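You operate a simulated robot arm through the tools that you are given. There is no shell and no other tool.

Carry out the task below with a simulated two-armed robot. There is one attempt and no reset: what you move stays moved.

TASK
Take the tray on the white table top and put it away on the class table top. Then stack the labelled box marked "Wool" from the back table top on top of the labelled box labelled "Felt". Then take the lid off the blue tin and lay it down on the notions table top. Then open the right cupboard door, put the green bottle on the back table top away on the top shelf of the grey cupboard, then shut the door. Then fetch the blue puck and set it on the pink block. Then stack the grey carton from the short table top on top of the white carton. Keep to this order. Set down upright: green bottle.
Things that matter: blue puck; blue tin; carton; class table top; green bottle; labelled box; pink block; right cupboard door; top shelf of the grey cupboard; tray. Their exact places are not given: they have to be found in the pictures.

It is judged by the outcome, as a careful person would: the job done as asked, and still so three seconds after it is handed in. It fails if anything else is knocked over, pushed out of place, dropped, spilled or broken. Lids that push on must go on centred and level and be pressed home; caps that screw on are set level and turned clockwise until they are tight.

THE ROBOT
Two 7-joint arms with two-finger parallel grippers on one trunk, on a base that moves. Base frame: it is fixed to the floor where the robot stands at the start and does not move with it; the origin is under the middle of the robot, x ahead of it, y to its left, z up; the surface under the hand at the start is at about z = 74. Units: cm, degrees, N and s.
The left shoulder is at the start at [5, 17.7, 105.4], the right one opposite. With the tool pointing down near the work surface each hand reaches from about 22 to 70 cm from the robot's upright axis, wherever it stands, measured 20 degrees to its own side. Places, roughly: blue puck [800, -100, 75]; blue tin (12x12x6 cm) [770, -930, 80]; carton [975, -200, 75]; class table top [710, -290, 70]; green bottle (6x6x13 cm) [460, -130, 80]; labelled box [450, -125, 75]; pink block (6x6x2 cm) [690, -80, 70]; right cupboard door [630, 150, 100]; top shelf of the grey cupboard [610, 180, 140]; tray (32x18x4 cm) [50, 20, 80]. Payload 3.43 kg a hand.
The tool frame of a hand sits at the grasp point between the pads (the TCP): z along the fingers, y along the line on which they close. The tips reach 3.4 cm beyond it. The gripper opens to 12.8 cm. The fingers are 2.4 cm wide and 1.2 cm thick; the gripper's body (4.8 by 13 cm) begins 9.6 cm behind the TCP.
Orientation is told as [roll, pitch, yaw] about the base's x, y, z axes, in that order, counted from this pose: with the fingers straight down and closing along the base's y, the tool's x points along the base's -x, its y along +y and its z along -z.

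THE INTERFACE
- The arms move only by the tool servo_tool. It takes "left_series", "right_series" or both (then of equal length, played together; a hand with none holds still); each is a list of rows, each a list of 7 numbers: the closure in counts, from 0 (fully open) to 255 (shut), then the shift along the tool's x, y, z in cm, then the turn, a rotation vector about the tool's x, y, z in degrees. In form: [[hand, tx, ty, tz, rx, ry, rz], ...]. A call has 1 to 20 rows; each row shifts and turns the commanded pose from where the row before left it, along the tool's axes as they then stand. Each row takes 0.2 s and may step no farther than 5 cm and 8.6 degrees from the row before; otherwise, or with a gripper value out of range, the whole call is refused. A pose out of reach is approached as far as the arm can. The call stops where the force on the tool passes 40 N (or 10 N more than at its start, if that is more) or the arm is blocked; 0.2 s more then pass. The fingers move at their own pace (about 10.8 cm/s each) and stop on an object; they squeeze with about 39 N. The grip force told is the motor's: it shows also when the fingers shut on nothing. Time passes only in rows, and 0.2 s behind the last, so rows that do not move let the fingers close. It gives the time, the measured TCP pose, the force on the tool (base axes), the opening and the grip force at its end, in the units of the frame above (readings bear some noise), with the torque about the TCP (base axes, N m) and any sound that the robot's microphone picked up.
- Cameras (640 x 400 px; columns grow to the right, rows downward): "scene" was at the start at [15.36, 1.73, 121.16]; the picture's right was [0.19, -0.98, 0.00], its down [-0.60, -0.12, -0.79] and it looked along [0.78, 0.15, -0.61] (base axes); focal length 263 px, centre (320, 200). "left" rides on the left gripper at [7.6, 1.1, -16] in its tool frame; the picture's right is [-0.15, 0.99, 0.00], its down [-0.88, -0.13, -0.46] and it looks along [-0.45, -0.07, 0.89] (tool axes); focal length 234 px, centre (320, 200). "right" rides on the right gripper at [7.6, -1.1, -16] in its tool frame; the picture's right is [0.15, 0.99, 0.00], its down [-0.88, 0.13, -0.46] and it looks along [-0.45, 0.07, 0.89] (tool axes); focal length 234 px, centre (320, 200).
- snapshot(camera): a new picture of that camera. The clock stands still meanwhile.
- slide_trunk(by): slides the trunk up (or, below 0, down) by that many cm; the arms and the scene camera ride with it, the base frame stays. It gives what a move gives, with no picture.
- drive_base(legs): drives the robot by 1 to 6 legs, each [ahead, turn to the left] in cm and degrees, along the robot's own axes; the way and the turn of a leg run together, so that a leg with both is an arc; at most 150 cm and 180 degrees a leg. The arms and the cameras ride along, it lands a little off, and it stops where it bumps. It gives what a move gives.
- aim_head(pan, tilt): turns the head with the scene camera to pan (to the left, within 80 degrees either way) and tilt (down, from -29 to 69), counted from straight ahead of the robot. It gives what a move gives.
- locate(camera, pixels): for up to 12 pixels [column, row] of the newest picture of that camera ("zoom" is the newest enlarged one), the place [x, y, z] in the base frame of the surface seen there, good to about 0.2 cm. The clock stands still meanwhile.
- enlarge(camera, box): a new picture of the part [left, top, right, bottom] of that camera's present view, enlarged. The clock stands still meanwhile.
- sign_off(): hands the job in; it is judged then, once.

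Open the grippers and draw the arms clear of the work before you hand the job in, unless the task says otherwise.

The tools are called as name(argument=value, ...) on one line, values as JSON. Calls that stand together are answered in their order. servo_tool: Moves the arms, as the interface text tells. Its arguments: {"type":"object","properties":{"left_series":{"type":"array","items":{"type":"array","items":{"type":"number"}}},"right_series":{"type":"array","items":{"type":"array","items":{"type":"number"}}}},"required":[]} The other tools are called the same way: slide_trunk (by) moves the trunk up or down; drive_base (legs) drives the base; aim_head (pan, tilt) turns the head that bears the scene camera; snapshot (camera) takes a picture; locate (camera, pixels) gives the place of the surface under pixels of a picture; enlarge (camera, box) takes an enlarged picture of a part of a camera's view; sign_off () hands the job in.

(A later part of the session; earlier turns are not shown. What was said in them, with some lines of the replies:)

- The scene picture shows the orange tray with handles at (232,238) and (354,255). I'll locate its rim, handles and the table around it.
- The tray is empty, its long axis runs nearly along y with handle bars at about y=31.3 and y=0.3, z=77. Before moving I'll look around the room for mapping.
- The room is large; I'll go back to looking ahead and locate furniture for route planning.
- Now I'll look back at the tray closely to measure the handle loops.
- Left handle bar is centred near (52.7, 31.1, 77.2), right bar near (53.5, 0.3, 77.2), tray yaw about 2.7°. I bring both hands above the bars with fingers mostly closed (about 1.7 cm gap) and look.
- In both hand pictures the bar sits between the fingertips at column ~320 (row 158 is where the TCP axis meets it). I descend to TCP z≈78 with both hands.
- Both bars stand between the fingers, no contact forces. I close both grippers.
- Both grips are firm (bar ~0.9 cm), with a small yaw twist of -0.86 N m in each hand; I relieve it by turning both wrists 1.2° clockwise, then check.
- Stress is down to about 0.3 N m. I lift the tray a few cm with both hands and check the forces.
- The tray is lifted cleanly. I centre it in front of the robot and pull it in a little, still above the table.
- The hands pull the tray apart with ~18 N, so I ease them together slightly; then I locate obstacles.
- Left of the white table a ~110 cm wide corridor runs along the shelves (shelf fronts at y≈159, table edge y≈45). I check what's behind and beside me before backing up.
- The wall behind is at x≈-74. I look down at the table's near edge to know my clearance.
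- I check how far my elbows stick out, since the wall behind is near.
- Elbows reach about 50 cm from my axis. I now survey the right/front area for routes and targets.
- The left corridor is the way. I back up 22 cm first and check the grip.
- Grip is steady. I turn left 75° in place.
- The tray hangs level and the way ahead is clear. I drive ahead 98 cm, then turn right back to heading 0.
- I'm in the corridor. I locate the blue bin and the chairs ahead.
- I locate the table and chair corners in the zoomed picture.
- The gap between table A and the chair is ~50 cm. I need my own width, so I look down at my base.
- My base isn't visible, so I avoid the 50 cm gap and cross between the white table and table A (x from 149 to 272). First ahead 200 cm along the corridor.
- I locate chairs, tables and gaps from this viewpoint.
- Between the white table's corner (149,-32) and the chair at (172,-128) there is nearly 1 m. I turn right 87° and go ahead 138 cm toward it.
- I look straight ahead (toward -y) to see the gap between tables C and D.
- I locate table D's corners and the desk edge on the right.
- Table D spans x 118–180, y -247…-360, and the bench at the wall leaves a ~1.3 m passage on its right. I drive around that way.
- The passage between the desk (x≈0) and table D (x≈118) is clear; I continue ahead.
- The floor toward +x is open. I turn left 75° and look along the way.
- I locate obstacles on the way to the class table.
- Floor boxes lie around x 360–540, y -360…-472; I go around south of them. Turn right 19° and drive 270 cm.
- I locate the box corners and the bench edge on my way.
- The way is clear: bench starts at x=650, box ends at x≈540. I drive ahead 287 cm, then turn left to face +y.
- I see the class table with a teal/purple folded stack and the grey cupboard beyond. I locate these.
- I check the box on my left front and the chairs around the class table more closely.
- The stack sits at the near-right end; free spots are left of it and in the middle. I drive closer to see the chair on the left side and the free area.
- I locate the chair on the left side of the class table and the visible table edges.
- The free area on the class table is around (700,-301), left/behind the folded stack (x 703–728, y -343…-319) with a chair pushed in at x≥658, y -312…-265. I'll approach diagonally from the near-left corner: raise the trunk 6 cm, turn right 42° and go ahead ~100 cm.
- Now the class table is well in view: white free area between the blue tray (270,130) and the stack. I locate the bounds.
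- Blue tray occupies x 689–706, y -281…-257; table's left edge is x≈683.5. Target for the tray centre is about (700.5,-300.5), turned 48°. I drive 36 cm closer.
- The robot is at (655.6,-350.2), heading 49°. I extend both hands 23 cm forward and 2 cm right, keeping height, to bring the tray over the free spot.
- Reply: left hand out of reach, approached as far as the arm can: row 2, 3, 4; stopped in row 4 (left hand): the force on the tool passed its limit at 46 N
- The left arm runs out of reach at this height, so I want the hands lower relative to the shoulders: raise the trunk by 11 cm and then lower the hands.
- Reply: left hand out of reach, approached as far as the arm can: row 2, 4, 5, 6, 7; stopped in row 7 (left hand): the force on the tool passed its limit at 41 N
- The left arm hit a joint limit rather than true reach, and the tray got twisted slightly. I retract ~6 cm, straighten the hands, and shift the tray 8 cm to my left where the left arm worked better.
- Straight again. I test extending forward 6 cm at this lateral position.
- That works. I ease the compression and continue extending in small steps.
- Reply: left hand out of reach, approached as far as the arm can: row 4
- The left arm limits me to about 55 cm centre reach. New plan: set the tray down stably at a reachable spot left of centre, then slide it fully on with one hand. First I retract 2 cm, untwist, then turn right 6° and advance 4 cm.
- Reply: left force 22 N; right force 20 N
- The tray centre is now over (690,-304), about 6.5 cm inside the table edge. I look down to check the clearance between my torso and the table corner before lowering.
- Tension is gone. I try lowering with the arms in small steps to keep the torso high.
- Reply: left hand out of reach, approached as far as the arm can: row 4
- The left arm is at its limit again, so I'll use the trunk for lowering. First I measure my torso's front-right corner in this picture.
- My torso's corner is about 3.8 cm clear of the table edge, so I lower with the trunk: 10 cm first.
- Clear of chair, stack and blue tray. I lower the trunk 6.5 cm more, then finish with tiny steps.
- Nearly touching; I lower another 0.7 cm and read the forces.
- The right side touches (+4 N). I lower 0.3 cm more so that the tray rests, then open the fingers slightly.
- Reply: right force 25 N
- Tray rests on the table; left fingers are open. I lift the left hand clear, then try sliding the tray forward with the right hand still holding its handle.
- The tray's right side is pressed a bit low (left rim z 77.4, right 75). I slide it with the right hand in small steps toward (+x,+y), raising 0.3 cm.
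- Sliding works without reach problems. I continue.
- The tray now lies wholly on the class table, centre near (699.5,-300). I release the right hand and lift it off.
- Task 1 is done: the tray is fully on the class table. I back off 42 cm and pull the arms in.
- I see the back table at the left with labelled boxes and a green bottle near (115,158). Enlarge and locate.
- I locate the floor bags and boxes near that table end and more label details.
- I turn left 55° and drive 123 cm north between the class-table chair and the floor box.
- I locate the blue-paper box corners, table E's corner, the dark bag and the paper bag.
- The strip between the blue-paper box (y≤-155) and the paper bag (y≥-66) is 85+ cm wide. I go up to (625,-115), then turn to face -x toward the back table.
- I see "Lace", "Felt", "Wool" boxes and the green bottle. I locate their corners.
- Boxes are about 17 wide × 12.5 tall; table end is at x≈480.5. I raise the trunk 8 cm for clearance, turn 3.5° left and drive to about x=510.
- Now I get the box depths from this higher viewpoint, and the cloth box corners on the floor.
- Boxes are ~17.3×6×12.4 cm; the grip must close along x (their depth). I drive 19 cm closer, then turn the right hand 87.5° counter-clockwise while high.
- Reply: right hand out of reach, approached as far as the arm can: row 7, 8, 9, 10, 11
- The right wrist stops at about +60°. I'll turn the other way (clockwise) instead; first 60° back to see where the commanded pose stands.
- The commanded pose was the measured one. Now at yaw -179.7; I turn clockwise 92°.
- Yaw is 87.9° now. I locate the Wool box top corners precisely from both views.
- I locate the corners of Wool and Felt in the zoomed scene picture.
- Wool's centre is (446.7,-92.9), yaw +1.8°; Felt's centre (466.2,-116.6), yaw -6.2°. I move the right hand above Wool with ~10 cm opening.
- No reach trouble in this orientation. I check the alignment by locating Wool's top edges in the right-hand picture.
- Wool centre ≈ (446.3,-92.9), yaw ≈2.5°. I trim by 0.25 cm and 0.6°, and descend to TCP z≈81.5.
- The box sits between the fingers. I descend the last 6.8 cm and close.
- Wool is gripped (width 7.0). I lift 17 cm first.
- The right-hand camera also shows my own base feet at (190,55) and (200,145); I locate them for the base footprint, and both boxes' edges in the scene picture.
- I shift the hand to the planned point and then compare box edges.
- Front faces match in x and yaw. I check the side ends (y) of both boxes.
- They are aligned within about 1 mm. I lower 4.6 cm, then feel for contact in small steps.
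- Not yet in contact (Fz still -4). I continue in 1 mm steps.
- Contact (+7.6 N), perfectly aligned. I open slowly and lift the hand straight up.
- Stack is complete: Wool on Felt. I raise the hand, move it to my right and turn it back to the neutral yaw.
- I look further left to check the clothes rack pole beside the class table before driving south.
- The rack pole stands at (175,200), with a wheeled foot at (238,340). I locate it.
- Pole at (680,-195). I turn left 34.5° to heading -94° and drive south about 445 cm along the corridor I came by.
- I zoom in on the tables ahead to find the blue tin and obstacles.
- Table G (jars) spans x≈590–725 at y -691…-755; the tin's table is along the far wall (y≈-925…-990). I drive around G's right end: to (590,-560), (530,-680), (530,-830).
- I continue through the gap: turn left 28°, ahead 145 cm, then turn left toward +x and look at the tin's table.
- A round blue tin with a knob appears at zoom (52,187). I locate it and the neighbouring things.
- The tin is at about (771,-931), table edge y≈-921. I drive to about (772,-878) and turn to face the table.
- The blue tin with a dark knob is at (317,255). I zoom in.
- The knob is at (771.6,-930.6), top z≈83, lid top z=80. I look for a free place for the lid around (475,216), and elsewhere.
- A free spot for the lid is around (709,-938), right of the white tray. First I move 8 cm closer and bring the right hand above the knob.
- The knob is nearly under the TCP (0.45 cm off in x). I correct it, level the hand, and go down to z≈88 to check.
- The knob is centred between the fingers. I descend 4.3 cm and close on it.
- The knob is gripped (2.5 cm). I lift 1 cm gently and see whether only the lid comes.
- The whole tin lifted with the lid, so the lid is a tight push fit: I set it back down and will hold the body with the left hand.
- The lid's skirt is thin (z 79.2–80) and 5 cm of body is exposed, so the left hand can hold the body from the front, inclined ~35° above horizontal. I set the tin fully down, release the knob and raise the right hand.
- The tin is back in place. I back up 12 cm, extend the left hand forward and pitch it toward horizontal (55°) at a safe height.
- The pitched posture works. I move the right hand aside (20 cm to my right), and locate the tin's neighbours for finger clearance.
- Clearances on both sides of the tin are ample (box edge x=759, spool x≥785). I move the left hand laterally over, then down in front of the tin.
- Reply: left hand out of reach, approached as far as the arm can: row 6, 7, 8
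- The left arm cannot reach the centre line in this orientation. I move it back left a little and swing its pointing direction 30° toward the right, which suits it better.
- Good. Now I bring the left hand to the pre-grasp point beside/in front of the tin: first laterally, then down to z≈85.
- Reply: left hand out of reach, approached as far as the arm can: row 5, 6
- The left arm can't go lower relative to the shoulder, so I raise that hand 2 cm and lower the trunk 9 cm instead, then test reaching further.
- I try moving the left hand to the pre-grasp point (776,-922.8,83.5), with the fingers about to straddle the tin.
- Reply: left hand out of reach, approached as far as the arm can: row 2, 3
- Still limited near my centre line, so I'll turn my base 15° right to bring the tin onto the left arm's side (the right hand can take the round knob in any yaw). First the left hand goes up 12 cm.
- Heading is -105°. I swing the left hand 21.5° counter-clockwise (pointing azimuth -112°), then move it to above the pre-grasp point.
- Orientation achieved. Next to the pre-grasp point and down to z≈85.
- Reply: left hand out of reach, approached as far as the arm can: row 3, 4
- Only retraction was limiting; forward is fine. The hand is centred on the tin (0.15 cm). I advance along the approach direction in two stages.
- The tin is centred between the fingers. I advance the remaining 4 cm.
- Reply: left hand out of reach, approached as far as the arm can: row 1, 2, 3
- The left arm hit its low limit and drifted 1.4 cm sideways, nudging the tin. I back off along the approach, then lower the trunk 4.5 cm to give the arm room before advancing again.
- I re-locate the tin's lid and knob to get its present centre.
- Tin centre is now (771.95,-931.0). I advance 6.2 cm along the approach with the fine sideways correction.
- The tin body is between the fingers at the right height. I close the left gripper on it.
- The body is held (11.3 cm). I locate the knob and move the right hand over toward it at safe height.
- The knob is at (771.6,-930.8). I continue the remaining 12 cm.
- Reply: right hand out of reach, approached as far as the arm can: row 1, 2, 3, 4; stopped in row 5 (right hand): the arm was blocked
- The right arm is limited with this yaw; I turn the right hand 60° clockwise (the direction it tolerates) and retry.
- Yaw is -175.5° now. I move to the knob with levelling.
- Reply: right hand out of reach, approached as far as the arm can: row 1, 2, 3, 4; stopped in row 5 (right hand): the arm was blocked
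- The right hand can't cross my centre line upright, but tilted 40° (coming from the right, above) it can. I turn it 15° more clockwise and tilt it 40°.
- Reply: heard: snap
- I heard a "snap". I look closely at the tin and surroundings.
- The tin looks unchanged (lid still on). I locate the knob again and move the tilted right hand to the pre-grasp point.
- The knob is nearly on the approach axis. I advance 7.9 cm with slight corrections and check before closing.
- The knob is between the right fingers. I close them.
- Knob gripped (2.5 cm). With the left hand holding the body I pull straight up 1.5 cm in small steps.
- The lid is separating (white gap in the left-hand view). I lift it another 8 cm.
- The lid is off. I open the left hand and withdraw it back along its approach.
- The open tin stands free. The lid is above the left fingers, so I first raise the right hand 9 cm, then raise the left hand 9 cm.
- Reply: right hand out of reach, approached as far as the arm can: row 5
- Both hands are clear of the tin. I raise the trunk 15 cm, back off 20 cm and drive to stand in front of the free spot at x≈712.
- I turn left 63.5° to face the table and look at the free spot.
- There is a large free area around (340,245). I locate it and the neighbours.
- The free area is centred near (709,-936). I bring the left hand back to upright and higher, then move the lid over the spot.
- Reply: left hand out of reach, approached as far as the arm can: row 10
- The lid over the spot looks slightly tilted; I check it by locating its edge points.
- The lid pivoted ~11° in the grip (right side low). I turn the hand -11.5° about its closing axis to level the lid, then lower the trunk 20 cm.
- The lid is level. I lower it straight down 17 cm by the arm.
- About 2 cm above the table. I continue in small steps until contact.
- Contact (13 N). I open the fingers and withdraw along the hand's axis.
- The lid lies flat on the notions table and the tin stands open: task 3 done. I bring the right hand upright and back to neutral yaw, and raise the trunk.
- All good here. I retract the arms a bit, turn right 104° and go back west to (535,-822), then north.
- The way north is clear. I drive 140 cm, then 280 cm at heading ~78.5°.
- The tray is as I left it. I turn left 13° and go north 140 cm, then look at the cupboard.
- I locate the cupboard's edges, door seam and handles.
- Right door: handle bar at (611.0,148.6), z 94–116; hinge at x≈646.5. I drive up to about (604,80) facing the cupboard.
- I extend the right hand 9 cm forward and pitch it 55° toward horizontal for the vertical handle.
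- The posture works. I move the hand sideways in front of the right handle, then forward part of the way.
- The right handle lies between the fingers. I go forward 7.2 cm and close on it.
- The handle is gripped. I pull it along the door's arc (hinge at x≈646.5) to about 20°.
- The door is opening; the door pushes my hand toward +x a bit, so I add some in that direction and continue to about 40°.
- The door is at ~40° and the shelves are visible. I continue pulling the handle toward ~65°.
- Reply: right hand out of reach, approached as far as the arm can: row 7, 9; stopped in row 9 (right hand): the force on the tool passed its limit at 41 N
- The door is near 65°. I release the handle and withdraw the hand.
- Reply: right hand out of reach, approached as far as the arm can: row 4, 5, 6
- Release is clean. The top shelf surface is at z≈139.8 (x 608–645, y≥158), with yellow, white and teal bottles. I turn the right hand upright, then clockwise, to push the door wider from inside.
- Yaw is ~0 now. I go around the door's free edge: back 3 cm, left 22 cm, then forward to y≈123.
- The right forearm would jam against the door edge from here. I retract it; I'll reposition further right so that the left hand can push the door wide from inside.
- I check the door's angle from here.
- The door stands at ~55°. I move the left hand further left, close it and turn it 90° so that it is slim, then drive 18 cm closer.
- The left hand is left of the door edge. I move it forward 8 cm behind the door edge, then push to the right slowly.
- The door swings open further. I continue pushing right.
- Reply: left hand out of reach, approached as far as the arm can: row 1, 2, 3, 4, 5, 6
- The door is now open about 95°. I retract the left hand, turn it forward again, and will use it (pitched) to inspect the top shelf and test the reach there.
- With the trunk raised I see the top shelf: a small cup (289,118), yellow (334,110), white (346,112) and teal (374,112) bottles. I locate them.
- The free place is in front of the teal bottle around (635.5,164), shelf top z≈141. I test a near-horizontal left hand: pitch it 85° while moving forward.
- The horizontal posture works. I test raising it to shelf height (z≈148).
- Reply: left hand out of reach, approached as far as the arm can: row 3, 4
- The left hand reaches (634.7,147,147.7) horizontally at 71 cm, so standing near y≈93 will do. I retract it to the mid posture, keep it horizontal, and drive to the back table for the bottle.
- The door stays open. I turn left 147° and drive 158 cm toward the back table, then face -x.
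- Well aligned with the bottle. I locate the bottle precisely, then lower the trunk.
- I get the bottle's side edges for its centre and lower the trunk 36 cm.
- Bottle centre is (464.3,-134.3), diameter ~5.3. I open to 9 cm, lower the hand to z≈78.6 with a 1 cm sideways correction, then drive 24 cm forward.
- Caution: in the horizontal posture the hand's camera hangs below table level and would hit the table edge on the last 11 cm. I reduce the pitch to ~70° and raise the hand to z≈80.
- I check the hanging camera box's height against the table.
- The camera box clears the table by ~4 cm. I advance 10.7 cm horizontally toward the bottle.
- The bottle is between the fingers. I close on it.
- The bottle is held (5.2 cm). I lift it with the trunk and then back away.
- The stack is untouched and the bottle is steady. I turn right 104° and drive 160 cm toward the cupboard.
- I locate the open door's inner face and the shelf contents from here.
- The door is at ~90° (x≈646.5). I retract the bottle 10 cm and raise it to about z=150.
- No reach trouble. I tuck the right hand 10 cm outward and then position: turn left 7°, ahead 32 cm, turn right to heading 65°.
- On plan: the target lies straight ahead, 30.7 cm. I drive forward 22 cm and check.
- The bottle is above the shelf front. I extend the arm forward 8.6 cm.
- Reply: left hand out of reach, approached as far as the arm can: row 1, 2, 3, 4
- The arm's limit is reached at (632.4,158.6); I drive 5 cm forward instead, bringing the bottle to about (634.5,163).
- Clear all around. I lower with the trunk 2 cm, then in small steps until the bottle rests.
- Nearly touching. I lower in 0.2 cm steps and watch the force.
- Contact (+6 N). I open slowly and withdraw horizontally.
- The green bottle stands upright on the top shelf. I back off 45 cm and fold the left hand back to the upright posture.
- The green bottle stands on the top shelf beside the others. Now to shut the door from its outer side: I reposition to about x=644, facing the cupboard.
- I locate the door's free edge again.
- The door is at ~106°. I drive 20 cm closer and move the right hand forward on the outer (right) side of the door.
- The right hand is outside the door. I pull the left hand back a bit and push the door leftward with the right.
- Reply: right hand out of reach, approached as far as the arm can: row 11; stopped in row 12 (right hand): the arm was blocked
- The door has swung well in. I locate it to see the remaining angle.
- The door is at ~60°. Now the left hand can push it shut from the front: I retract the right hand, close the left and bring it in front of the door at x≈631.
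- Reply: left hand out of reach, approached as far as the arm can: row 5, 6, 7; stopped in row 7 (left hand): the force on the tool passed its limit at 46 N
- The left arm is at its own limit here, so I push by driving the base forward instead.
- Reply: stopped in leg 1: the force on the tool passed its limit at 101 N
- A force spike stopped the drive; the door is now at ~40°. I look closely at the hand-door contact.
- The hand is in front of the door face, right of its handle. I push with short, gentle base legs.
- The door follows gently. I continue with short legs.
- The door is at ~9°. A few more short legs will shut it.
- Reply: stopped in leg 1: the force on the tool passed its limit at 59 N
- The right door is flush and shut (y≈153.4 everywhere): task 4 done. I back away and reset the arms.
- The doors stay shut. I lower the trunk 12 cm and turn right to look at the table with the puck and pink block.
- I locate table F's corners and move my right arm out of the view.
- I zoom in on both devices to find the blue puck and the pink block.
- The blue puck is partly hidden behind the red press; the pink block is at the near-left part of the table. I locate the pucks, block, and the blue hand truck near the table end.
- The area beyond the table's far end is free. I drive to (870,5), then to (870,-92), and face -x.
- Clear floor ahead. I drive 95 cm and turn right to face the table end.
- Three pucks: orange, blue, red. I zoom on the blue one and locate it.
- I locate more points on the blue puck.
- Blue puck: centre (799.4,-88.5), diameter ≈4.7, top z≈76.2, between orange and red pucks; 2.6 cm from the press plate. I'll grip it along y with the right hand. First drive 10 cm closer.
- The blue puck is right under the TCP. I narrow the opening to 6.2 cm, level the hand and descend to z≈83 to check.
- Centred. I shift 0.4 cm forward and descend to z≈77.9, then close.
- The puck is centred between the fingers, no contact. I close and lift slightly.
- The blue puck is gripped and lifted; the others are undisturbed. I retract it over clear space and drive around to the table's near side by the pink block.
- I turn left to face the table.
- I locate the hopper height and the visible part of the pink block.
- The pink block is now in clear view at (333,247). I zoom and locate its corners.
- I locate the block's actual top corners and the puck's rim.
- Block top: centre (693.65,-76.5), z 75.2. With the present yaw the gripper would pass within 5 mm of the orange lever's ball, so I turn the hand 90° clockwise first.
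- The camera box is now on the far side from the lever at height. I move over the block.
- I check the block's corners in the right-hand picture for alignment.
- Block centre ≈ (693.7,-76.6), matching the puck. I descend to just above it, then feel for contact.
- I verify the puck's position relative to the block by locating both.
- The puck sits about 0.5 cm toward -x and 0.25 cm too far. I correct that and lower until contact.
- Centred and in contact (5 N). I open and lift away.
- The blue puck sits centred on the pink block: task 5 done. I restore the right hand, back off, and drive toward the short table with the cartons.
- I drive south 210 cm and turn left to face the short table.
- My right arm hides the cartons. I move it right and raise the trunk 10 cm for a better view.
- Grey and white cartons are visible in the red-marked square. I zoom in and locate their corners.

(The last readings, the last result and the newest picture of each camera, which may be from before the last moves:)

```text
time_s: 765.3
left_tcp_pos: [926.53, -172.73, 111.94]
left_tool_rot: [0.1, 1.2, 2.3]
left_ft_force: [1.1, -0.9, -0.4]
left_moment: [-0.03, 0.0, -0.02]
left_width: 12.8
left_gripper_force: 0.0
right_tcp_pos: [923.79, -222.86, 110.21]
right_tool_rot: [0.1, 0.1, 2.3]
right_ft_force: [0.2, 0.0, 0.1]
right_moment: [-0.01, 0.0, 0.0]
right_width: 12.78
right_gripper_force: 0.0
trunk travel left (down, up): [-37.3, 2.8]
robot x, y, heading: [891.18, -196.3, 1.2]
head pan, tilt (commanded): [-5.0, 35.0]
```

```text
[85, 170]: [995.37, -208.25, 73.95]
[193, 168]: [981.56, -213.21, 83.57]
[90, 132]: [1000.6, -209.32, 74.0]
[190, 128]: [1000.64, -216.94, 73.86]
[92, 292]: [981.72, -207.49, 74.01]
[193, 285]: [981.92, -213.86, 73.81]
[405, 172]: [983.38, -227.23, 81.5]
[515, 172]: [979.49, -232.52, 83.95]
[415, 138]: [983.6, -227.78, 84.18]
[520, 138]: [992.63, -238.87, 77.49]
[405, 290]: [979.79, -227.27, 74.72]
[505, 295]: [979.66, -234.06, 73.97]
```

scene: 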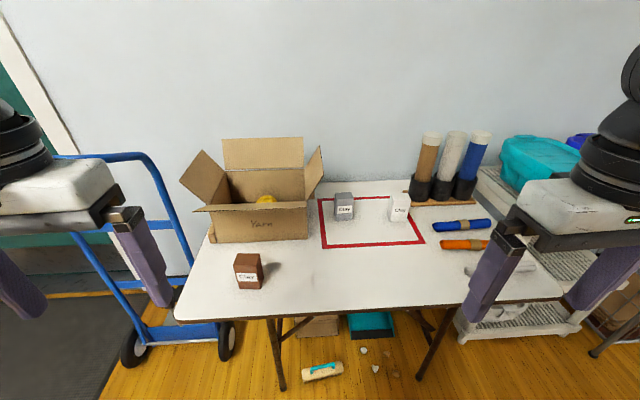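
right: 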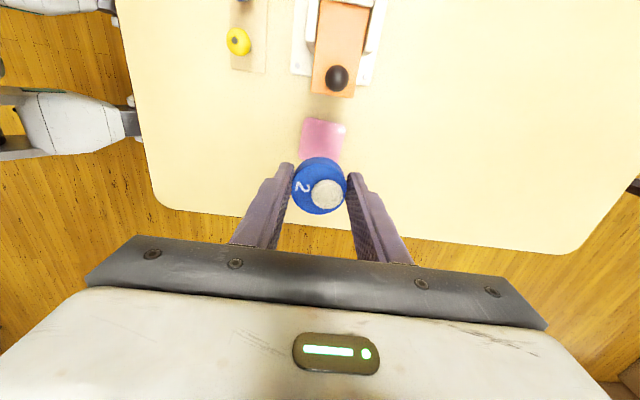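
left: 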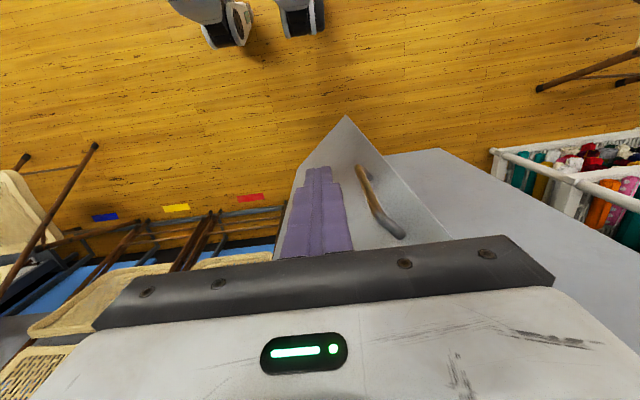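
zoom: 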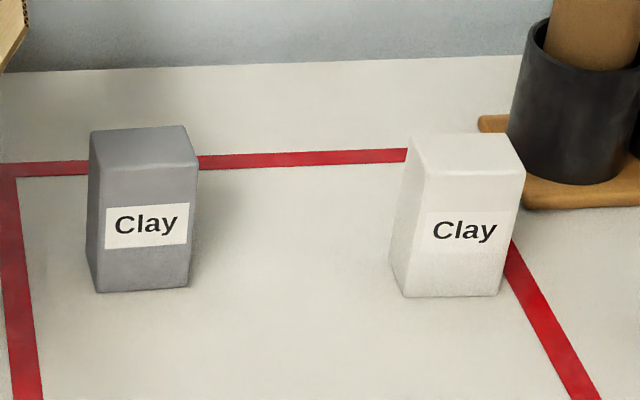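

I need points safely inside the top faces and front faces.

locate(camera="zoom", pixels=[[98, 138], [180, 133], [190, 160], [104, 166], [140, 150], [423, 142], [505, 140], [517, 165], [430, 170], [470, 155], [102, 285], [185, 280]])

locate(camera="zoom", pixels=[[415, 285], [495, 288], [430, 200], [515, 200], [400, 200], [395, 240], [110, 200], [192, 200], [95, 200], [465, 290], [150, 285], [325, 230]])

```text
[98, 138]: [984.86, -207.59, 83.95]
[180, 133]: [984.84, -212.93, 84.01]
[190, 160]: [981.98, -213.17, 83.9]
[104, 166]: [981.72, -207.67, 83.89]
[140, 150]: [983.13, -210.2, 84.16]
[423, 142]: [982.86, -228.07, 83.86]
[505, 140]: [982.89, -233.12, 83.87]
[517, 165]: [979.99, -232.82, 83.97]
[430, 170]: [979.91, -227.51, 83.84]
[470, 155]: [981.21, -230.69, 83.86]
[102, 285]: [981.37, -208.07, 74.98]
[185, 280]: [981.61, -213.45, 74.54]
```

```text
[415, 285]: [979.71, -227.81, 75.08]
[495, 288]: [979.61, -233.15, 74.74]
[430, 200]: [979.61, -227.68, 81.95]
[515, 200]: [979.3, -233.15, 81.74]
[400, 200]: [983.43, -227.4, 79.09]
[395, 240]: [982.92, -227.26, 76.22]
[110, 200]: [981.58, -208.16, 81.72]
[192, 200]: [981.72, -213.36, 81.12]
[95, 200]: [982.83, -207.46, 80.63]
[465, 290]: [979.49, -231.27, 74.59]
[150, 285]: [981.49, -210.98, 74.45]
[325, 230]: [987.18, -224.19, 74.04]
```

Grey carton: centre (983.3,-210.5), 6.2×~4×10 cm, yaw +2.5°; white: centre (981.5,-230.4), yaw ≈-2°. I check the Yarn box flap and table edge, then move closer.

locate(camera="scene", pixels=[[322, 172], [318, 150], [308, 235], [302, 140], [250, 320], [560, 296], [180, 318], [415, 195], [300, 190]])

drive_base(legs=[[0, -13], [34, 0], [0, 12]])

snapshot(camera="scene")

```text
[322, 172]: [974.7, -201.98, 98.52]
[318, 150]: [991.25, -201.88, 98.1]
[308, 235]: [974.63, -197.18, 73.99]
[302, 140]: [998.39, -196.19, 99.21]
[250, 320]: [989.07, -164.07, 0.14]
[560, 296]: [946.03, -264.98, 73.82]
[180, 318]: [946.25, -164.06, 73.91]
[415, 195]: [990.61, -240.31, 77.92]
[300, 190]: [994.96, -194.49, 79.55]
```

```text
time_s: 769.1
left_tcp_pos: [960.32, -180.39, 111.95]
left_tool_rot: [0.2, 1.2, 1.1]
left_ft_force: [0.4, 0.4, -0.2]
left_moment: [-0.04, 0.05, -0.01]
left_width: 12.79
left_gripper_force: 0.1
right_tcp_pos: [956.61, -230.57, 110.23]
right_tool_rot: [-0.1, 0.2, 1.1]
right_ft_force: [0.3, -0.6, 0.2]
right_moment: [-0.01, 0.05, -0.01]
right_width: 12.79
right_gripper_force: 0.1
trunk travel left (down, up): [-37.3, 2.8]
robot x, y, heading: [924.39, -203.23, -0.1]
head pan, tilt (commanded): [-5.0, 35.0]
```

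```text
taken
```

scene: 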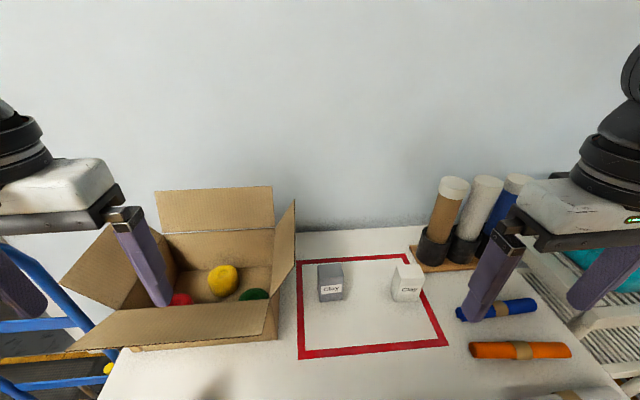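

I draw the left hand back from the Yarn box and re-measure the cartons from this closer view.

servo_tool(left_series=[[0, 4, 0, -1, 0, 0, 0], [0, 4, 0, 0, 0, 0, 0], [0, 4, 0, 0, 0, 0, 0]])

enlarge(camera="scene", box=[300, 245, 440, 320])

locate(camera="zoom", pixels=[[80, 95], [195, 88], [85, 140], [200, 133], [100, 262], [196, 255], [415, 105], [535, 98], [430, 145], [545, 135], [425, 262], [530, 262]])

```text
time_s: 769.9
left_tcp_pos: [948.38, -180.71, 113.18]
left_tool_rot: [0.1, 1.3, 1.1]
left_ft_force: [0.3, 0.0, -0.4]
left_moment: [0.01, -0.02, 0.03]
left_width: 12.8
left_gripper_force: 0.1
right_tcp_pos: [956.6, -230.5, 110.27]
right_tool_rot: [0.0, 0.0, 1.0]
right_ft_force: [1.0, -0.2, 0.5]
right_moment: [-0.01, 0.0, -0.03]
right_width: 12.8
right_gripper_force: 0.1
trunk travel left (down, up): [-37.3, 2.8]
robot x, y, heading: [924.43, -203.37, 0.1]
head pan, tilt (commanded): [-5.0, 35.0]
```

```text
4.57 times, centred on (370, 282) of scene
```

zoom: 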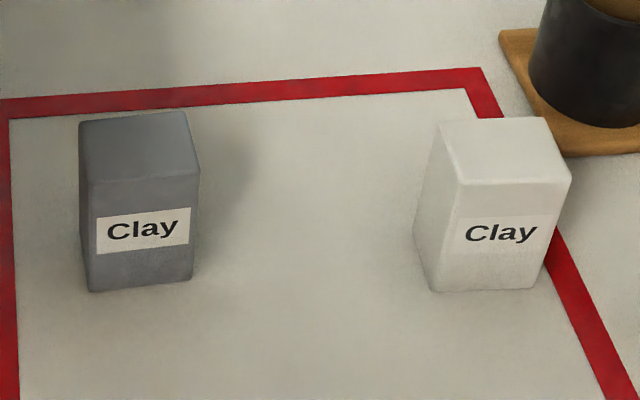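

```text
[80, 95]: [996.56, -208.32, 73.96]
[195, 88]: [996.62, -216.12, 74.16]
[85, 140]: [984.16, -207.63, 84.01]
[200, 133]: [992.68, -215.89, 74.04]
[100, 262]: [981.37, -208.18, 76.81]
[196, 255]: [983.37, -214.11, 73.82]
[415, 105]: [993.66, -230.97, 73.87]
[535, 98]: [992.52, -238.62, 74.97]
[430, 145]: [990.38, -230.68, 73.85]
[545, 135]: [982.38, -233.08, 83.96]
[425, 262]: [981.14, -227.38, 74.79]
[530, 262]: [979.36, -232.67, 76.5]
```

I locate points just inside the four top corners of each carton.

locate(camera="zoom", pixels=[[87, 127], [181, 118], [193, 167], [93, 178], [446, 125], [542, 122], [564, 176], [463, 180], [140, 150], [505, 150]])

```text
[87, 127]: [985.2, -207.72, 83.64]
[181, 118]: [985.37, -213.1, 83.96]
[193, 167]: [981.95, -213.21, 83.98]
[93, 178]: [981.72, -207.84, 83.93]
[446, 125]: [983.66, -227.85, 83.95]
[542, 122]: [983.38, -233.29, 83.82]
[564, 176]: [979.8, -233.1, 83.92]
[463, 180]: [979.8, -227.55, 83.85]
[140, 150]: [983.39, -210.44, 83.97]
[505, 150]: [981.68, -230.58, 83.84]
```

Grey centre (983.55,-210.5), yaw +2°; white centre (981.65,-230.45), yaw ≈-2.3°. I turn the right hand 89° clockwise and move it above the grey carton.

servo_tool(right_series=[[95, 0, 0, 0, 0, 0, 8.1], [95, 0, 0, 0, 0, 0, 8.1], [95, 0, 0, 0, 0, 0, 8.1], [95, 0, 0, 0, 0, 0, 8.1], [95, 0, 0, 0, 0, 0, 8.1], [95, 0, 0, 0, 0, 0, 8.1], [95, 0, 0, 0, 0, 0, 8.1], [95, 0, 0, 0, 0, 0, 8.1], [95, 0, 0, 0, 0, 0, 8.1], [95, 0, 0, 0, 0, 0, 8.1], [95, 0, 0, 0, 0, 0, 8.0], [95, 0, 0, 0, 0, 0, 0]])

slide_trunk(by=-8)

```text
time_s: 772.5
left_tcp_pos: [948.49, -180.55, 113.14]
left_tool_rot: [0.1, 1.2, 1.2]
left_ft_force: [0.1, 0.4, -0.3]
left_moment: [0.0, -0.02, 0.02]
left_width: 12.76
left_gripper_force: 0.1
right_tcp_pos: [956.62, -230.53, 110.26]
right_tool_rot: [-0.2, 0.2, -88.0]
right_ft_force: [0.0, 0.1, -0.2]
right_moment: [-0.01, 0.02, -0.03]
right_width: 8.04
right_gripper_force: 0.0
trunk travel left (down, up): [-37.3, 2.8]
robot x, y, heading: [924.41, -203.11, -0.0]
head pan, tilt (commanded): [-5.0, 35.0]
```

```text
time_s: 773.7
left_tcp_pos: [948.47, -180.77, 105.25]
left_tool_rot: [0.1, 1.4, 1.1]
left_ft_force: [0.2, 0.5, 0.1]
left_moment: [-0.05, 0.01, -0.03]
left_width: 12.79
left_gripper_force: 0.1
right_tcp_pos: [956.59, -230.53, 102.31]
right_tool_rot: [-0.1, 0.1, -87.9]
right_ft_force: [0.2, 0.5, 0.1]
right_moment: [0.0, -0.03, -0.05]
right_width: 8.02
right_gripper_force: 0.2
trunk travel left (down, up): [-29.3, 10.8]
robot x, y, heading: [924.37, -203.24, -0.2]
head pan, tilt (commanded): [-5.0, 35.0]
```

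In that orientation the hand's camera would hit the Yarn box flap, so I return to the default yaw (closing along y, camera on my side), which leaves ~2 cm to the flap.

servo_tool(right_series=[[76, 0, 0, 0, 0, 0, -8.2], [76, 0, 0, 0, 0, 0, -8.2], [76, 0, 0, 0, 0, 0, -8.2], [76, 0, 0, 0, 0, 0, -8.2], [76, 0, 0, 0, 0, 0, -8.2], [76, 0, 0, 0, 0, 0, -8.2], [76, 0, 0, 0, 0, 0, -8.2], [76, 0, 0, 0, 0, 0, -8.2], [76, 0, 0, 0, 0, 0, -8.2], [76, 0, 0, 0, 0, 0, -8.2], [76, 0, 0, 0, 0, 0, -8.0], [76, 0, 0, 0, 0, 0, 0]])

```text
time_s: 776.3
left_tcp_pos: [948.39, -180.78, 105.26]
left_tool_rot: [0.0, 1.3, 1.1]
left_ft_force: [0.1, -0.3, 0.4]
left_moment: [0.01, 0.0, 0.01]
left_width: 12.81
left_gripper_force: 0.1
right_tcp_pos: [956.74, -230.62, 102.44]
right_tool_rot: [0.1, 0.1, 2.2]
right_ft_force: [-0.4, -0.8, 0.6]
right_moment: [-0.01, 0.01, -0.01]
right_width: 9.01
right_gripper_force: 0.1
trunk travel left (down, up): [-29.3, 10.8]
robot x, y, heading: [924.7, -203.16, -0.2]
head pan, tilt (commanded): [-5.0, 35.0]
```

Yaw 2.2°. I move above the grey carton.

servo_tool(right_series=[[76, -3.44, 2.38, 0, 0, 0, 0], [76, -3.44, 2.38, 0, 0, 0, 0], [76, -3.44, 2.38, 0, 0, 0, 0], [76, -3.44, 2.38, 0, 0, 0, 0], [76, -3.44, 2.38, 0, 0, 0, 0], [76, -3.44, 2.38, 0, 0, 0, 0], [76, -3.44, 2.38, 0, 0, 0, 0], [76, -3.44, 2.38, 0, 0, 0, 0], [76, 0, 0, 0, 0, 0, 0]])

snapshot(camera="right")

snapshot(camera="scene")

```text
time_s: 778.3
left_tcp_pos: [948.62, -180.8, 105.18]
left_tool_rot: [0.1, 1.4, 1.1]
left_ft_force: [-0.4, 0.3, -0.1]
left_moment: [0.04, 0.01, -0.02]
left_width: 12.79
left_gripper_force: 0.0
right_tcp_pos: [983.34, -210.51, 102.2]
right_tool_rot: [0.0, 0.0, 2.2]
right_ft_force: [-0.3, 0.5, 0.1]
right_moment: [0.02, 0.01, -0.03]
right_width: 9.01
right_gripper_force: 0.0
trunk travel left (down, up): [-29.3, 10.8]
robot x, y, heading: [924.44, -203.49, 0.1]
head pan, tilt (commanded): [-5.0, 35.0]
```

```text
taken
```

right: 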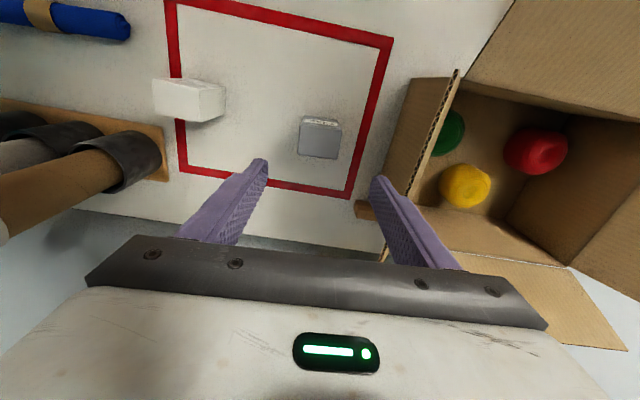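

```text
taken
```

scene: 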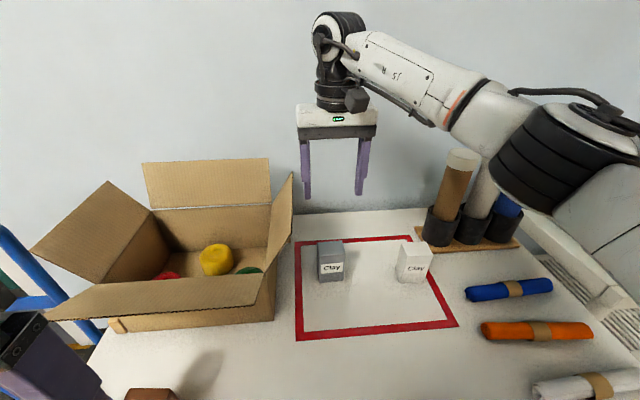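

The grey carton is right below the TCP; the flap edge stays outside the fingers. I descend to z≈87 and check.

servo_tool(right_series=[[76, 0, 0, 3, 0, 0, 0], [76, 0, 0, 3, 0, 0, 0], [76, 0, 0, 3, 0, 0, 0], [76, 0, 0, 3, 0, 0, 0], [76, 0, 0, 3, 0, 0, 0], [76, 0, 0, 0, 0, 0, 0]])

snapshot(camera="right")

enlarge(camera="scene", box=[240, 150, 440, 300])

```text
time_s: 779.7
left_tcp_pos: [948.49, -180.77, 105.2]
left_tool_rot: [0.2, 1.3, 1.1]
left_ft_force: [-0.8, -0.4, -0.3]
left_moment: [0.01, 0.02, 0.0]
left_width: 12.82
left_gripper_force: 0.2
right_tcp_pos: [983.32, -210.43, 87.11]
right_tool_rot: [0.1, 0.2, 2.2]
right_ft_force: [-0.8, 0.5, -0.5]
right_moment: [0.01, -0.02, 0.02]
right_width: 9.0
right_gripper_force: 0.1
trunk travel left (down, up): [-29.3, 10.8]
robot x, y, heading: [924.24, -203.05, 0.0]
head pan, tilt (commanded): [-5.0, 35.0]
```

```text
taken
```

right: 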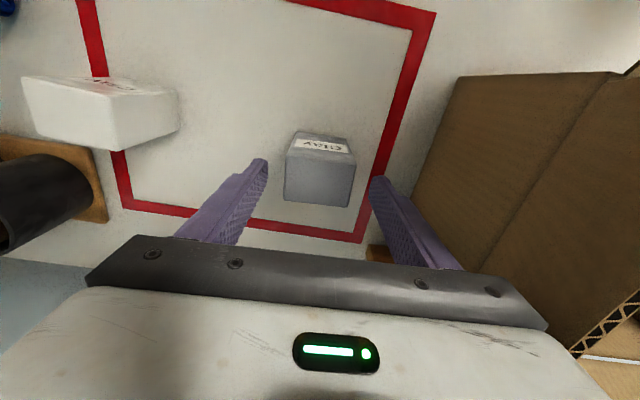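

```text
2.67 times, centred on (340, 225) of scene
```

zoom: 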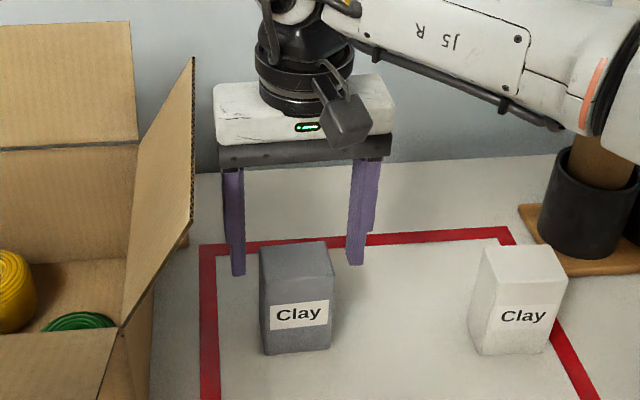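

Clear of the flap. I descend to z≈79.5 and close on the carton.

servo_tool(right_series=[[76, 0, 0, 2.5, 0, 0, 0], [76, 0, 0, 2.5, 0, 0, 0], [76, 0, 0, 1.6, 0, 0, 0], [76, 0, 0, 1.0, 0, 0, 0], [76, 0, 0, 0, 0, 0, 0], [140, 0, 0, 0, 0, 0, 0], [255, 0, 0, 0, 0, 0, 0], [255, 0, 0, 0, 0, 0, 0]])

enlarge(camera="scene", box=[240, 150, 440, 300])

```text
time_s: 781.5
left_tcp_pos: [948.52, -180.84, 105.21]
left_tool_rot: [0.1, 1.3, 1.1]
left_ft_force: [0.0, 0.3, -0.4]
left_moment: [0.0, 0.02, 0.01]
left_width: 12.77
left_gripper_force: 0.1
right_tcp_pos: [983.44, -210.43, 79.66]
right_tool_rot: [0.1, 0.0, 2.3]
right_ft_force: [0.7, -0.8, 0.3]
right_moment: [-0.07, 0.0, -0.02]
right_width: 6.18
right_gripper_force: 38.3
trunk travel left (down, up): [-29.3, 10.8]
robot x, y, heading: [924.06, -203.08, 0.1]
head pan, tilt (commanded): [-5.0, 35.0]
```

```text
2.67 times, centred on (340, 225) of scene
```

zoom: 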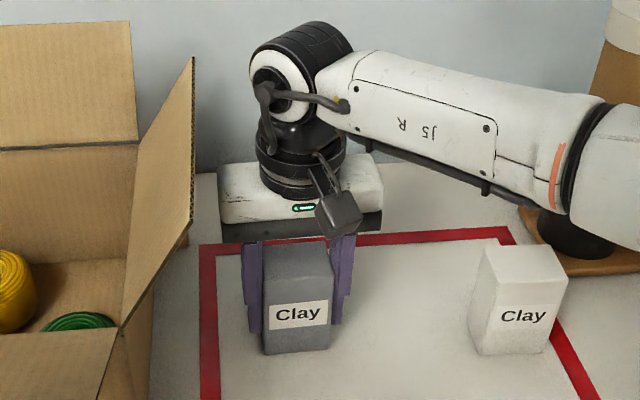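

The carton is gripped (6.2 cm). I lift it 15 cm and carry it over the white carton, turning 4.5° clockwise.

servo_tool(right_series=[[255, 0, 0, -1.5, 0, 0, 0], [255, 0, 0, -2.5, 0, 0, 0], [255, 0, 0, -3, 0, 0, 0], [255, 0, 0, -3, 0, 0, 0], [255, 0, 0, -3, 0, 0, 0], [255, 0, 0, -2, 0, 0, 0], [255, 0, 0, 0, 0, 0, 0]])

servo_tool(right_series=[[255, 0.34, -2.49, 0, 0, 0, 0], [255, 0.34, -2.49, 0, 0, 0, 0], [255, 0.34, -2.49, 0, 0, 0, 0], [255, 0.34, -2.49, 0, 0, 0, 0], [255, 0.34, -2.49, 0, 0, 0, 0], [255, 0.34, -2.49, 0, 0, 0, 0], [255, 0.34, -2.49, 0, 0, 0, 0], [255, 0.34, -2.49, 0, 0, 0, 0], [255, 0, 0, 0, 0, 0, 4.5], [255, 0, 0, 0, 0, 0, 0]])

snapshot(camera="right")

enlarge(camera="scene", box=[300, 170, 460, 290])

```text
time_s: 783.1
left_tcp_pos: [948.64, -180.7, 105.07]
left_tool_rot: [0.1, 1.4, 1.1]
left_ft_force: [-0.7, -1.0, -0.3]
left_moment: [0.0, 0.0, 0.0]
left_width: 12.77
left_gripper_force: 0.0
right_tcp_pos: [983.39, -210.65, 94.44]
right_tool_rot: [0.1, 0.1, 2.0]
right_ft_force: [0.4, 0.5, -2.4]
right_moment: [-0.02, 0.0, -0.01]
right_width: 6.19
right_gripper_force: 39.1
trunk travel left (down, up): [-29.3, 10.8]
robot x, y, heading: [924.3, -203.12, -0.0]
head pan, tilt (commanded): [-5.0, 35.0]
```

```text
time_s: 785.3
left_tcp_pos: [948.64, -180.87, 105.2]
left_tool_rot: [0.1, 1.3, 1.0]
left_ft_force: [-0.5, -0.1, 0.4]
left_moment: [-0.03, -0.01, 0.02]
left_width: 12.8
left_gripper_force: 0.1
right_tcp_pos: [981.48, -230.53, 94.6]
right_tool_rot: [0.1, 0.2, -2.5]
right_ft_force: [-0.2, 0.1, -2.3]
right_moment: [-0.02, -0.02, 0.0]
right_width: 6.2
right_gripper_force: 38.4
trunk travel left (down, up): [-29.3, 10.8]
robot x, y, heading: [924.61, -203.58, 0.1]
head pan, tilt (commanded): [-5.0, 35.0]
```

```text
taken
```

right: 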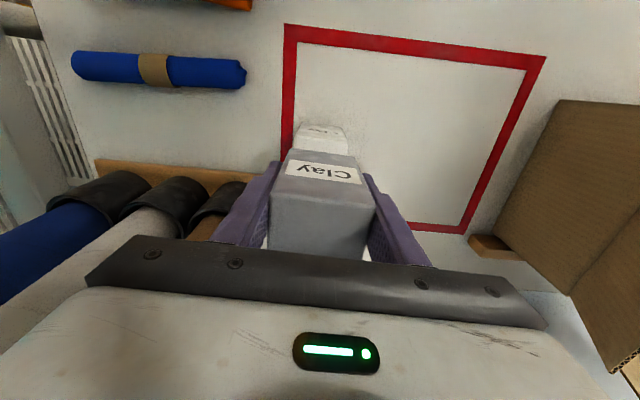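

```text
3.33 times, centred on (380, 230) of scene
```

zoom: 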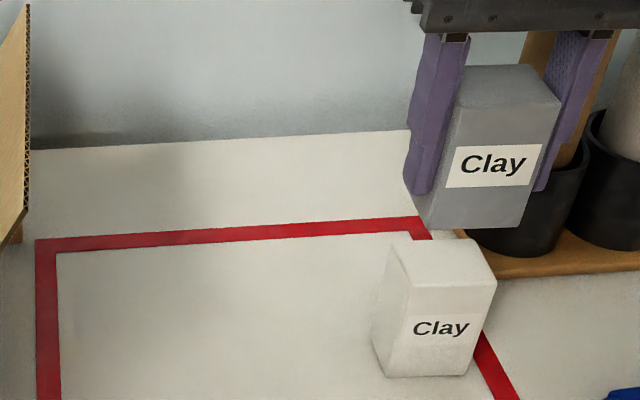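

I compare the grey carton's lower edges with the white carton's top in 3D.

enlarge(camera="scene", box=[385, 180, 465, 290])

locate(camera="zoom", pixels=[[250, 170], [330, 170], [215, 170], [205, 130], [195, 265], [240, 265], [265, 225], [200, 225], [330, 100], [250, 130], [270, 290], [200, 290]])

```text
3.64 times, centred on (425, 235) of scene
```

zoom: 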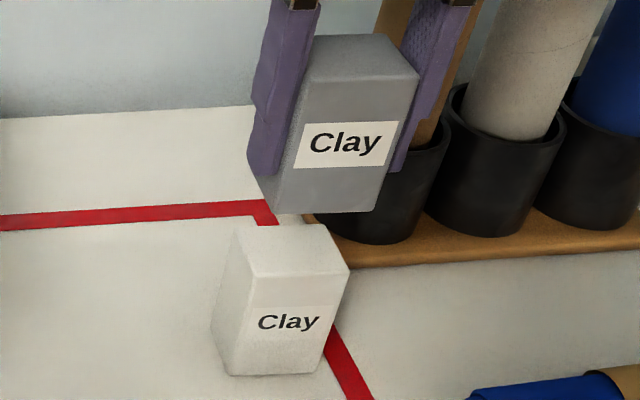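

```text
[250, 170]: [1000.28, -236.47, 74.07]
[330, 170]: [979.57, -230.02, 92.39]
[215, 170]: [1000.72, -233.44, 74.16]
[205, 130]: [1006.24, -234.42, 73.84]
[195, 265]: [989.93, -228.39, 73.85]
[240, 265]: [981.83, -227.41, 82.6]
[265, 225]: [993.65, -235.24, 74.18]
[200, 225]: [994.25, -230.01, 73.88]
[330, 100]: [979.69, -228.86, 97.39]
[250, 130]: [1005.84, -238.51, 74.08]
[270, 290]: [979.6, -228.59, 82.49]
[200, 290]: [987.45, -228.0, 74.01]
```

I locate the relevant corners more carefully.

locate(camera="zoom", pixels=[[284, 206], [366, 206], [300, 150], [385, 150], [262, 185], [256, 273], [341, 268], [243, 233], [318, 230], [260, 290], [338, 285], [290, 250]])

```text
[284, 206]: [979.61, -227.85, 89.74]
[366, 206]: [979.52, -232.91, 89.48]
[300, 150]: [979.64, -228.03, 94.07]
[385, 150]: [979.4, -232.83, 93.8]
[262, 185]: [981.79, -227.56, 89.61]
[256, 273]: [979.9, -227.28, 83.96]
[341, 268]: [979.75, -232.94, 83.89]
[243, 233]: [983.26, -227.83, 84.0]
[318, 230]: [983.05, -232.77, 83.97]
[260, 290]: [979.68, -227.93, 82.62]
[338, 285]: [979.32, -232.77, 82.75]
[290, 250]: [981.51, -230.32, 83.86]
```

They agree within ~2 mm; I turn 1.5° more clockwise, shift 0.15 cm, and lower to contact.

servo_tool(right_series=[[255, 0, 0.15, 0, 0, 0, 1.5], [255, 0, 0, 1.5, 0, 0, 0], [255, 0, 0, 1.5, 0, 0, 0], [255, 0, 0, 1.0, 0, 0, 0], [255, 0, 0, 0.5, 0, 0, 0], [255, 0, 0, 0, 0, 0, 0]])

enlarge(camera="scene", box=[370, 180, 470, 290])

```text
time_s: 786.7
left_tcp_pos: [948.64, -180.8, 105.31]
left_tool_rot: [0.1, 1.3, 1.1]
left_ft_force: [0.2, 0.5, -0.6]
left_moment: [0.0, -0.01, 0.0]
left_width: 12.81
left_gripper_force: 0.1
right_tcp_pos: [981.46, -230.44, 90.09]
right_tool_rot: [0.1, 0.1, -3.9]
right_ft_force: [-0.6, -0.2, -2.6]
right_moment: [0.01, 0.02, -0.02]
right_width: 6.18
right_gripper_force: 38.9
trunk travel left (down, up): [-29.3, 10.8]
robot x, y, heading: [924.49, -203.05, -0.1]
head pan, tilt (commanded): [-5.0, 35.0]
```

```text
3.64 times, centred on (420, 235) of scene
```

zoom: 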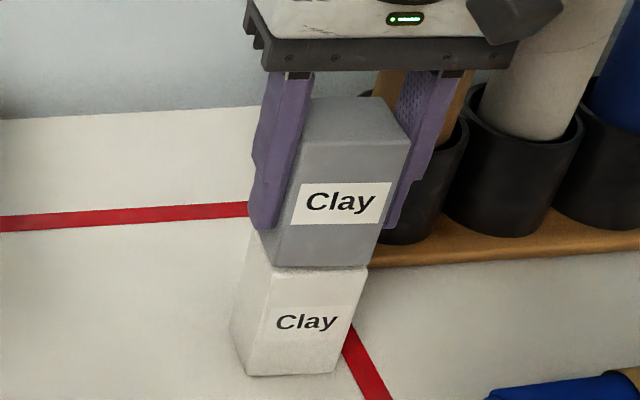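

Nearly in contact and well aligned. I lower in small steps.

servo_tool(right_series=[[255, 0, 0, 0.2, 0, 0, 0], [255, 0, 0, 0.15, 0, 0, 0], [255, 0, 0, 0.1, 0, 0, 0], [255, 0, 0, 0, 0, 0, 0]])

```text
time_s: 787.7
left_tcp_pos: [948.48, -180.74, 105.14]
left_tool_rot: [0.2, 1.3, 1.1]
left_ft_force: [0.0, -0.2, 0.2]
left_moment: [0.01, 0.0, 0.01]
left_width: 12.8
left_gripper_force: 0.0
right_tcp_pos: [981.52, -230.37, 89.7]
right_tool_rot: [0.0, 0.0, -3.9]
right_ft_force: [-0.1, 0.7, -2.4]
right_moment: [0.01, 0.02, -0.01]
right_width: 6.16
right_gripper_force: 39.3
trunk travel left (down, up): [-29.3, 10.8]
robot x, y, heading: [924.36, -203.11, -0.0]
head pan, tilt (commanded): [-5.0, 35.0]
```

servo_tool(right_series=[[255, 0, 0, 0.1, 0, 0, 0], [255, 0, 0, 0.1, 0, 0, 0], [255, 0, 0, 0, 0, 0, 0]])

enlarge(camera="scene", box=[370, 180, 470, 290])

```text
time_s: 788.5
left_tcp_pos: [948.54, -180.69, 105.32]
left_tool_rot: [0.1, 1.3, 1.1]
left_ft_force: [0.4, -0.3, -0.3]
left_moment: [-0.03, -0.03, 0.0]
left_width: 12.79
left_gripper_force: 0.1
right_tcp_pos: [981.42, -230.44, 89.54]
right_tool_rot: [0.0, -0.1, -3.8]
right_ft_force: [-0.8, -1.4, 5.3]
right_moment: [-0.26, 0.15, 0.02]
right_width: 6.19
right_gripper_force: 39.0
trunk travel left (down, up): [-29.3, 10.8]
robot x, y, heading: [924.4, -203.2, 0.1]
head pan, tilt (commanded): [-5.0, 35.0]
```

```text
3.64 times, centred on (420, 235) of scene
```

zoom: 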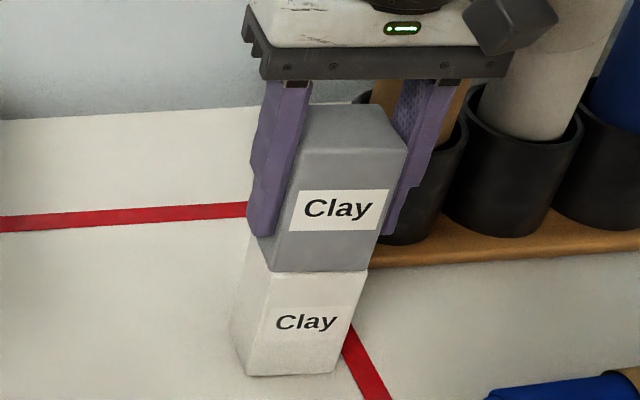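

Contact (+5 N). I open slowly and lift straight up.

servo_tool(right_series=[[126, 0, 0, 0, 0, 0, 0], [118, 0, 0, 0, 0, 0, 0], [108, 0, 0, 0, 0, 0, 0], [96, 0, 0, 0, 0, 0, 0], [90, 0, 0, 0, 0, 0, 0], [90, 0, 0, -1, 0, 0, 0], [90, 0, 0, -2.5, 0, 0, 0], [90, 0, 0, -3.5, 0, 0, 0], [90, 0, 0, -3.5, 0, 0, 0], [90, 0, 0, -3.5, 0, 0, 0], [90, 0, 0, 0, 0, 0, 0]])

snapshot(camera="scene")

```text
time_s: 790.9
left_tcp_pos: [948.56, -180.86, 105.22]
left_tool_rot: [0.1, 1.4, 1.1]
left_ft_force: [0.5, -0.1, 0.5]
left_moment: [-0.02, -0.03, 0.0]
left_width: 12.81
left_gripper_force: 0.0
right_tcp_pos: [981.44, -230.3, 103.53]
right_tool_rot: [0.1, 0.1, -3.9]
right_ft_force: [0.0, -1.2, 0.0]
right_moment: [0.02, -0.01, 0.02]
right_width: 8.28
right_gripper_force: 0.0
trunk travel left (down, up): [-29.3, 10.8]
robot x, y, heading: [924.78, -203.26, 0.0]
head pan, tilt (commanded): [-5.0, 35.0]
```

```text
taken
```

scene: 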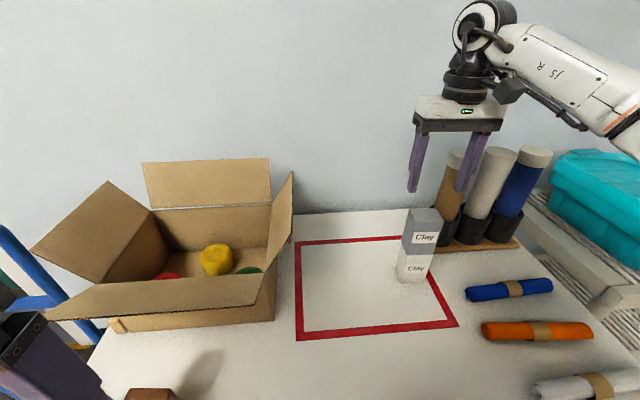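

The grey carton stands on the white one. I raise the hand and draw it back.

servo_tool(right_series=[[90, 0, 0, -3, 0, 0, 0], [90, 0, 0, -3, 0, 0, 0], [60, 3, 0, 0, 0, 0, 0], [30, 4, 0, 0, 0, 0, 0], [0, 4, 0, 0, 0, 0, 0], [0, 4, 0, 0, 0, 0, 0], [0, 4, 0, 0, 0, 0, 0], [0, 4, 0, 0, 0, 0, 0], [0, 0, 0, 0, 0, 0, 0]])

drive_base(legs=[[-35, 0]])

snapshot(camera="scene")

enlarge(camera="scene", box=[300, 130, 460, 250])

```text
time_s: 792.9
left_tcp_pos: [948.45, -180.66, 105.27]
left_tool_rot: [0.1, 1.2, 1.1]
left_ft_force: [-0.1, -0.3, 0.1]
left_moment: [0.03, 0.02, -0.01]
left_width: 12.79
left_gripper_force: 0.0
right_tcp_pos: [958.69, -228.69, 109.47]
right_tool_rot: [0.0, 0.1, -4.0]
right_ft_force: [-0.2, -0.2, -0.8]
right_moment: [0.0, -0.01, -0.02]
right_width: 12.81
right_gripper_force: 0.0
trunk travel left (down, up): [-29.3, 10.8]
robot x, y, heading: [924.98, -203.43, 0.2]
head pan, tilt (commanded): [-5.0, 35.0]
```

```text
time_s: 795.2
left_tcp_pos: [913.68, -180.77, 105.24]
left_tool_rot: [0.1, 1.2, 1.1]
left_ft_force: [-0.2, -0.1, -0.3]
left_moment: [0.0, -0.03, 0.01]
left_width: 12.81
left_gripper_force: 0.0
right_tcp_pos: [923.68, -228.74, 109.56]
right_tool_rot: [0.1, 0.0, -3.9]
right_ft_force: [0.2, -0.2, -0.2]
right_moment: [0.02, -0.03, 0.02]
right_width: 12.78
right_gripper_force: 0.1
trunk travel left (down, up): [-29.3, 10.8]
robot x, y, heading: [889.35, -203.29, -0.0]
head pan, tilt (commanded): [-5.0, 35.0]
```

```text
taken
```

scene: 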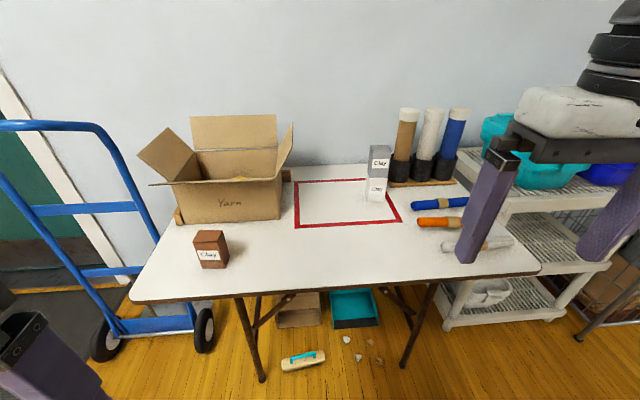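

```text
3.33 times, centred on (380, 190) of scene
```

zoom: 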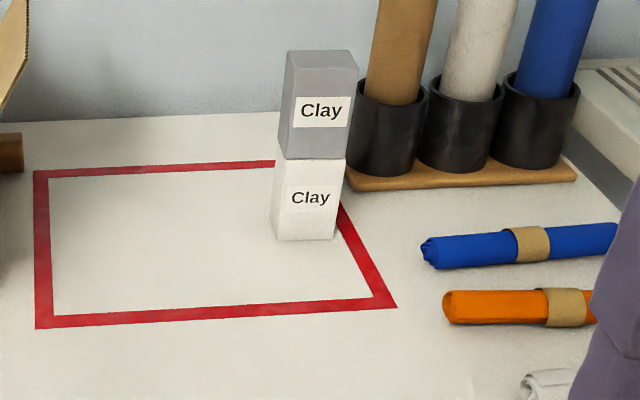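

All six tasks are done: grey carton stacked on white, grippers open, arms clear of everything. I hand the job in.

sign_off()

```text
The job is handed in.
```

I did all six tasks in the order you gave and handed the job in; I don't have the verdict. Every result except the bottle, which the shut door hides, was still visible in place when I left it.

| Task | Result |
|---|---|
| Tray | It lies flat on the class table top, left of the folded stack. |
| "Wool" box | It stands on "Felt", aligned to within about 2 mm. |
| Blue tin lid | It lies flat on the table the tin stands on, which I took to be the notions table. |
| Green bottle | It stands upright on the top shelf beside the teal bottle. The right cupboard door is shut flush. |
| Blue puck | It sits centred on the pink block. |
| Grey carton | It stands on the white carton, aligned and level. |

Some things did not go cleanly:

- **Tray:** both arms could not reach far enough, so I set it down with part of it overhanging the table edge. I then slid it fully onto the table with one hand.
- **Tin:** the first pull on the lid lifted the whole tin about 1 cm, so I set it back and held the body with the other hand. That nudged the tin a few millimetres. I heard a snap before the lid came off; nothing looked broken.
- **Cupboard door:** one push while shutting it spiked to 101 N and stopped the drive. The door moved freely afterwards.

The green bottle was already on its shelf when that push happened. I could not see inside once the door was shut, so its final position is unchecked.
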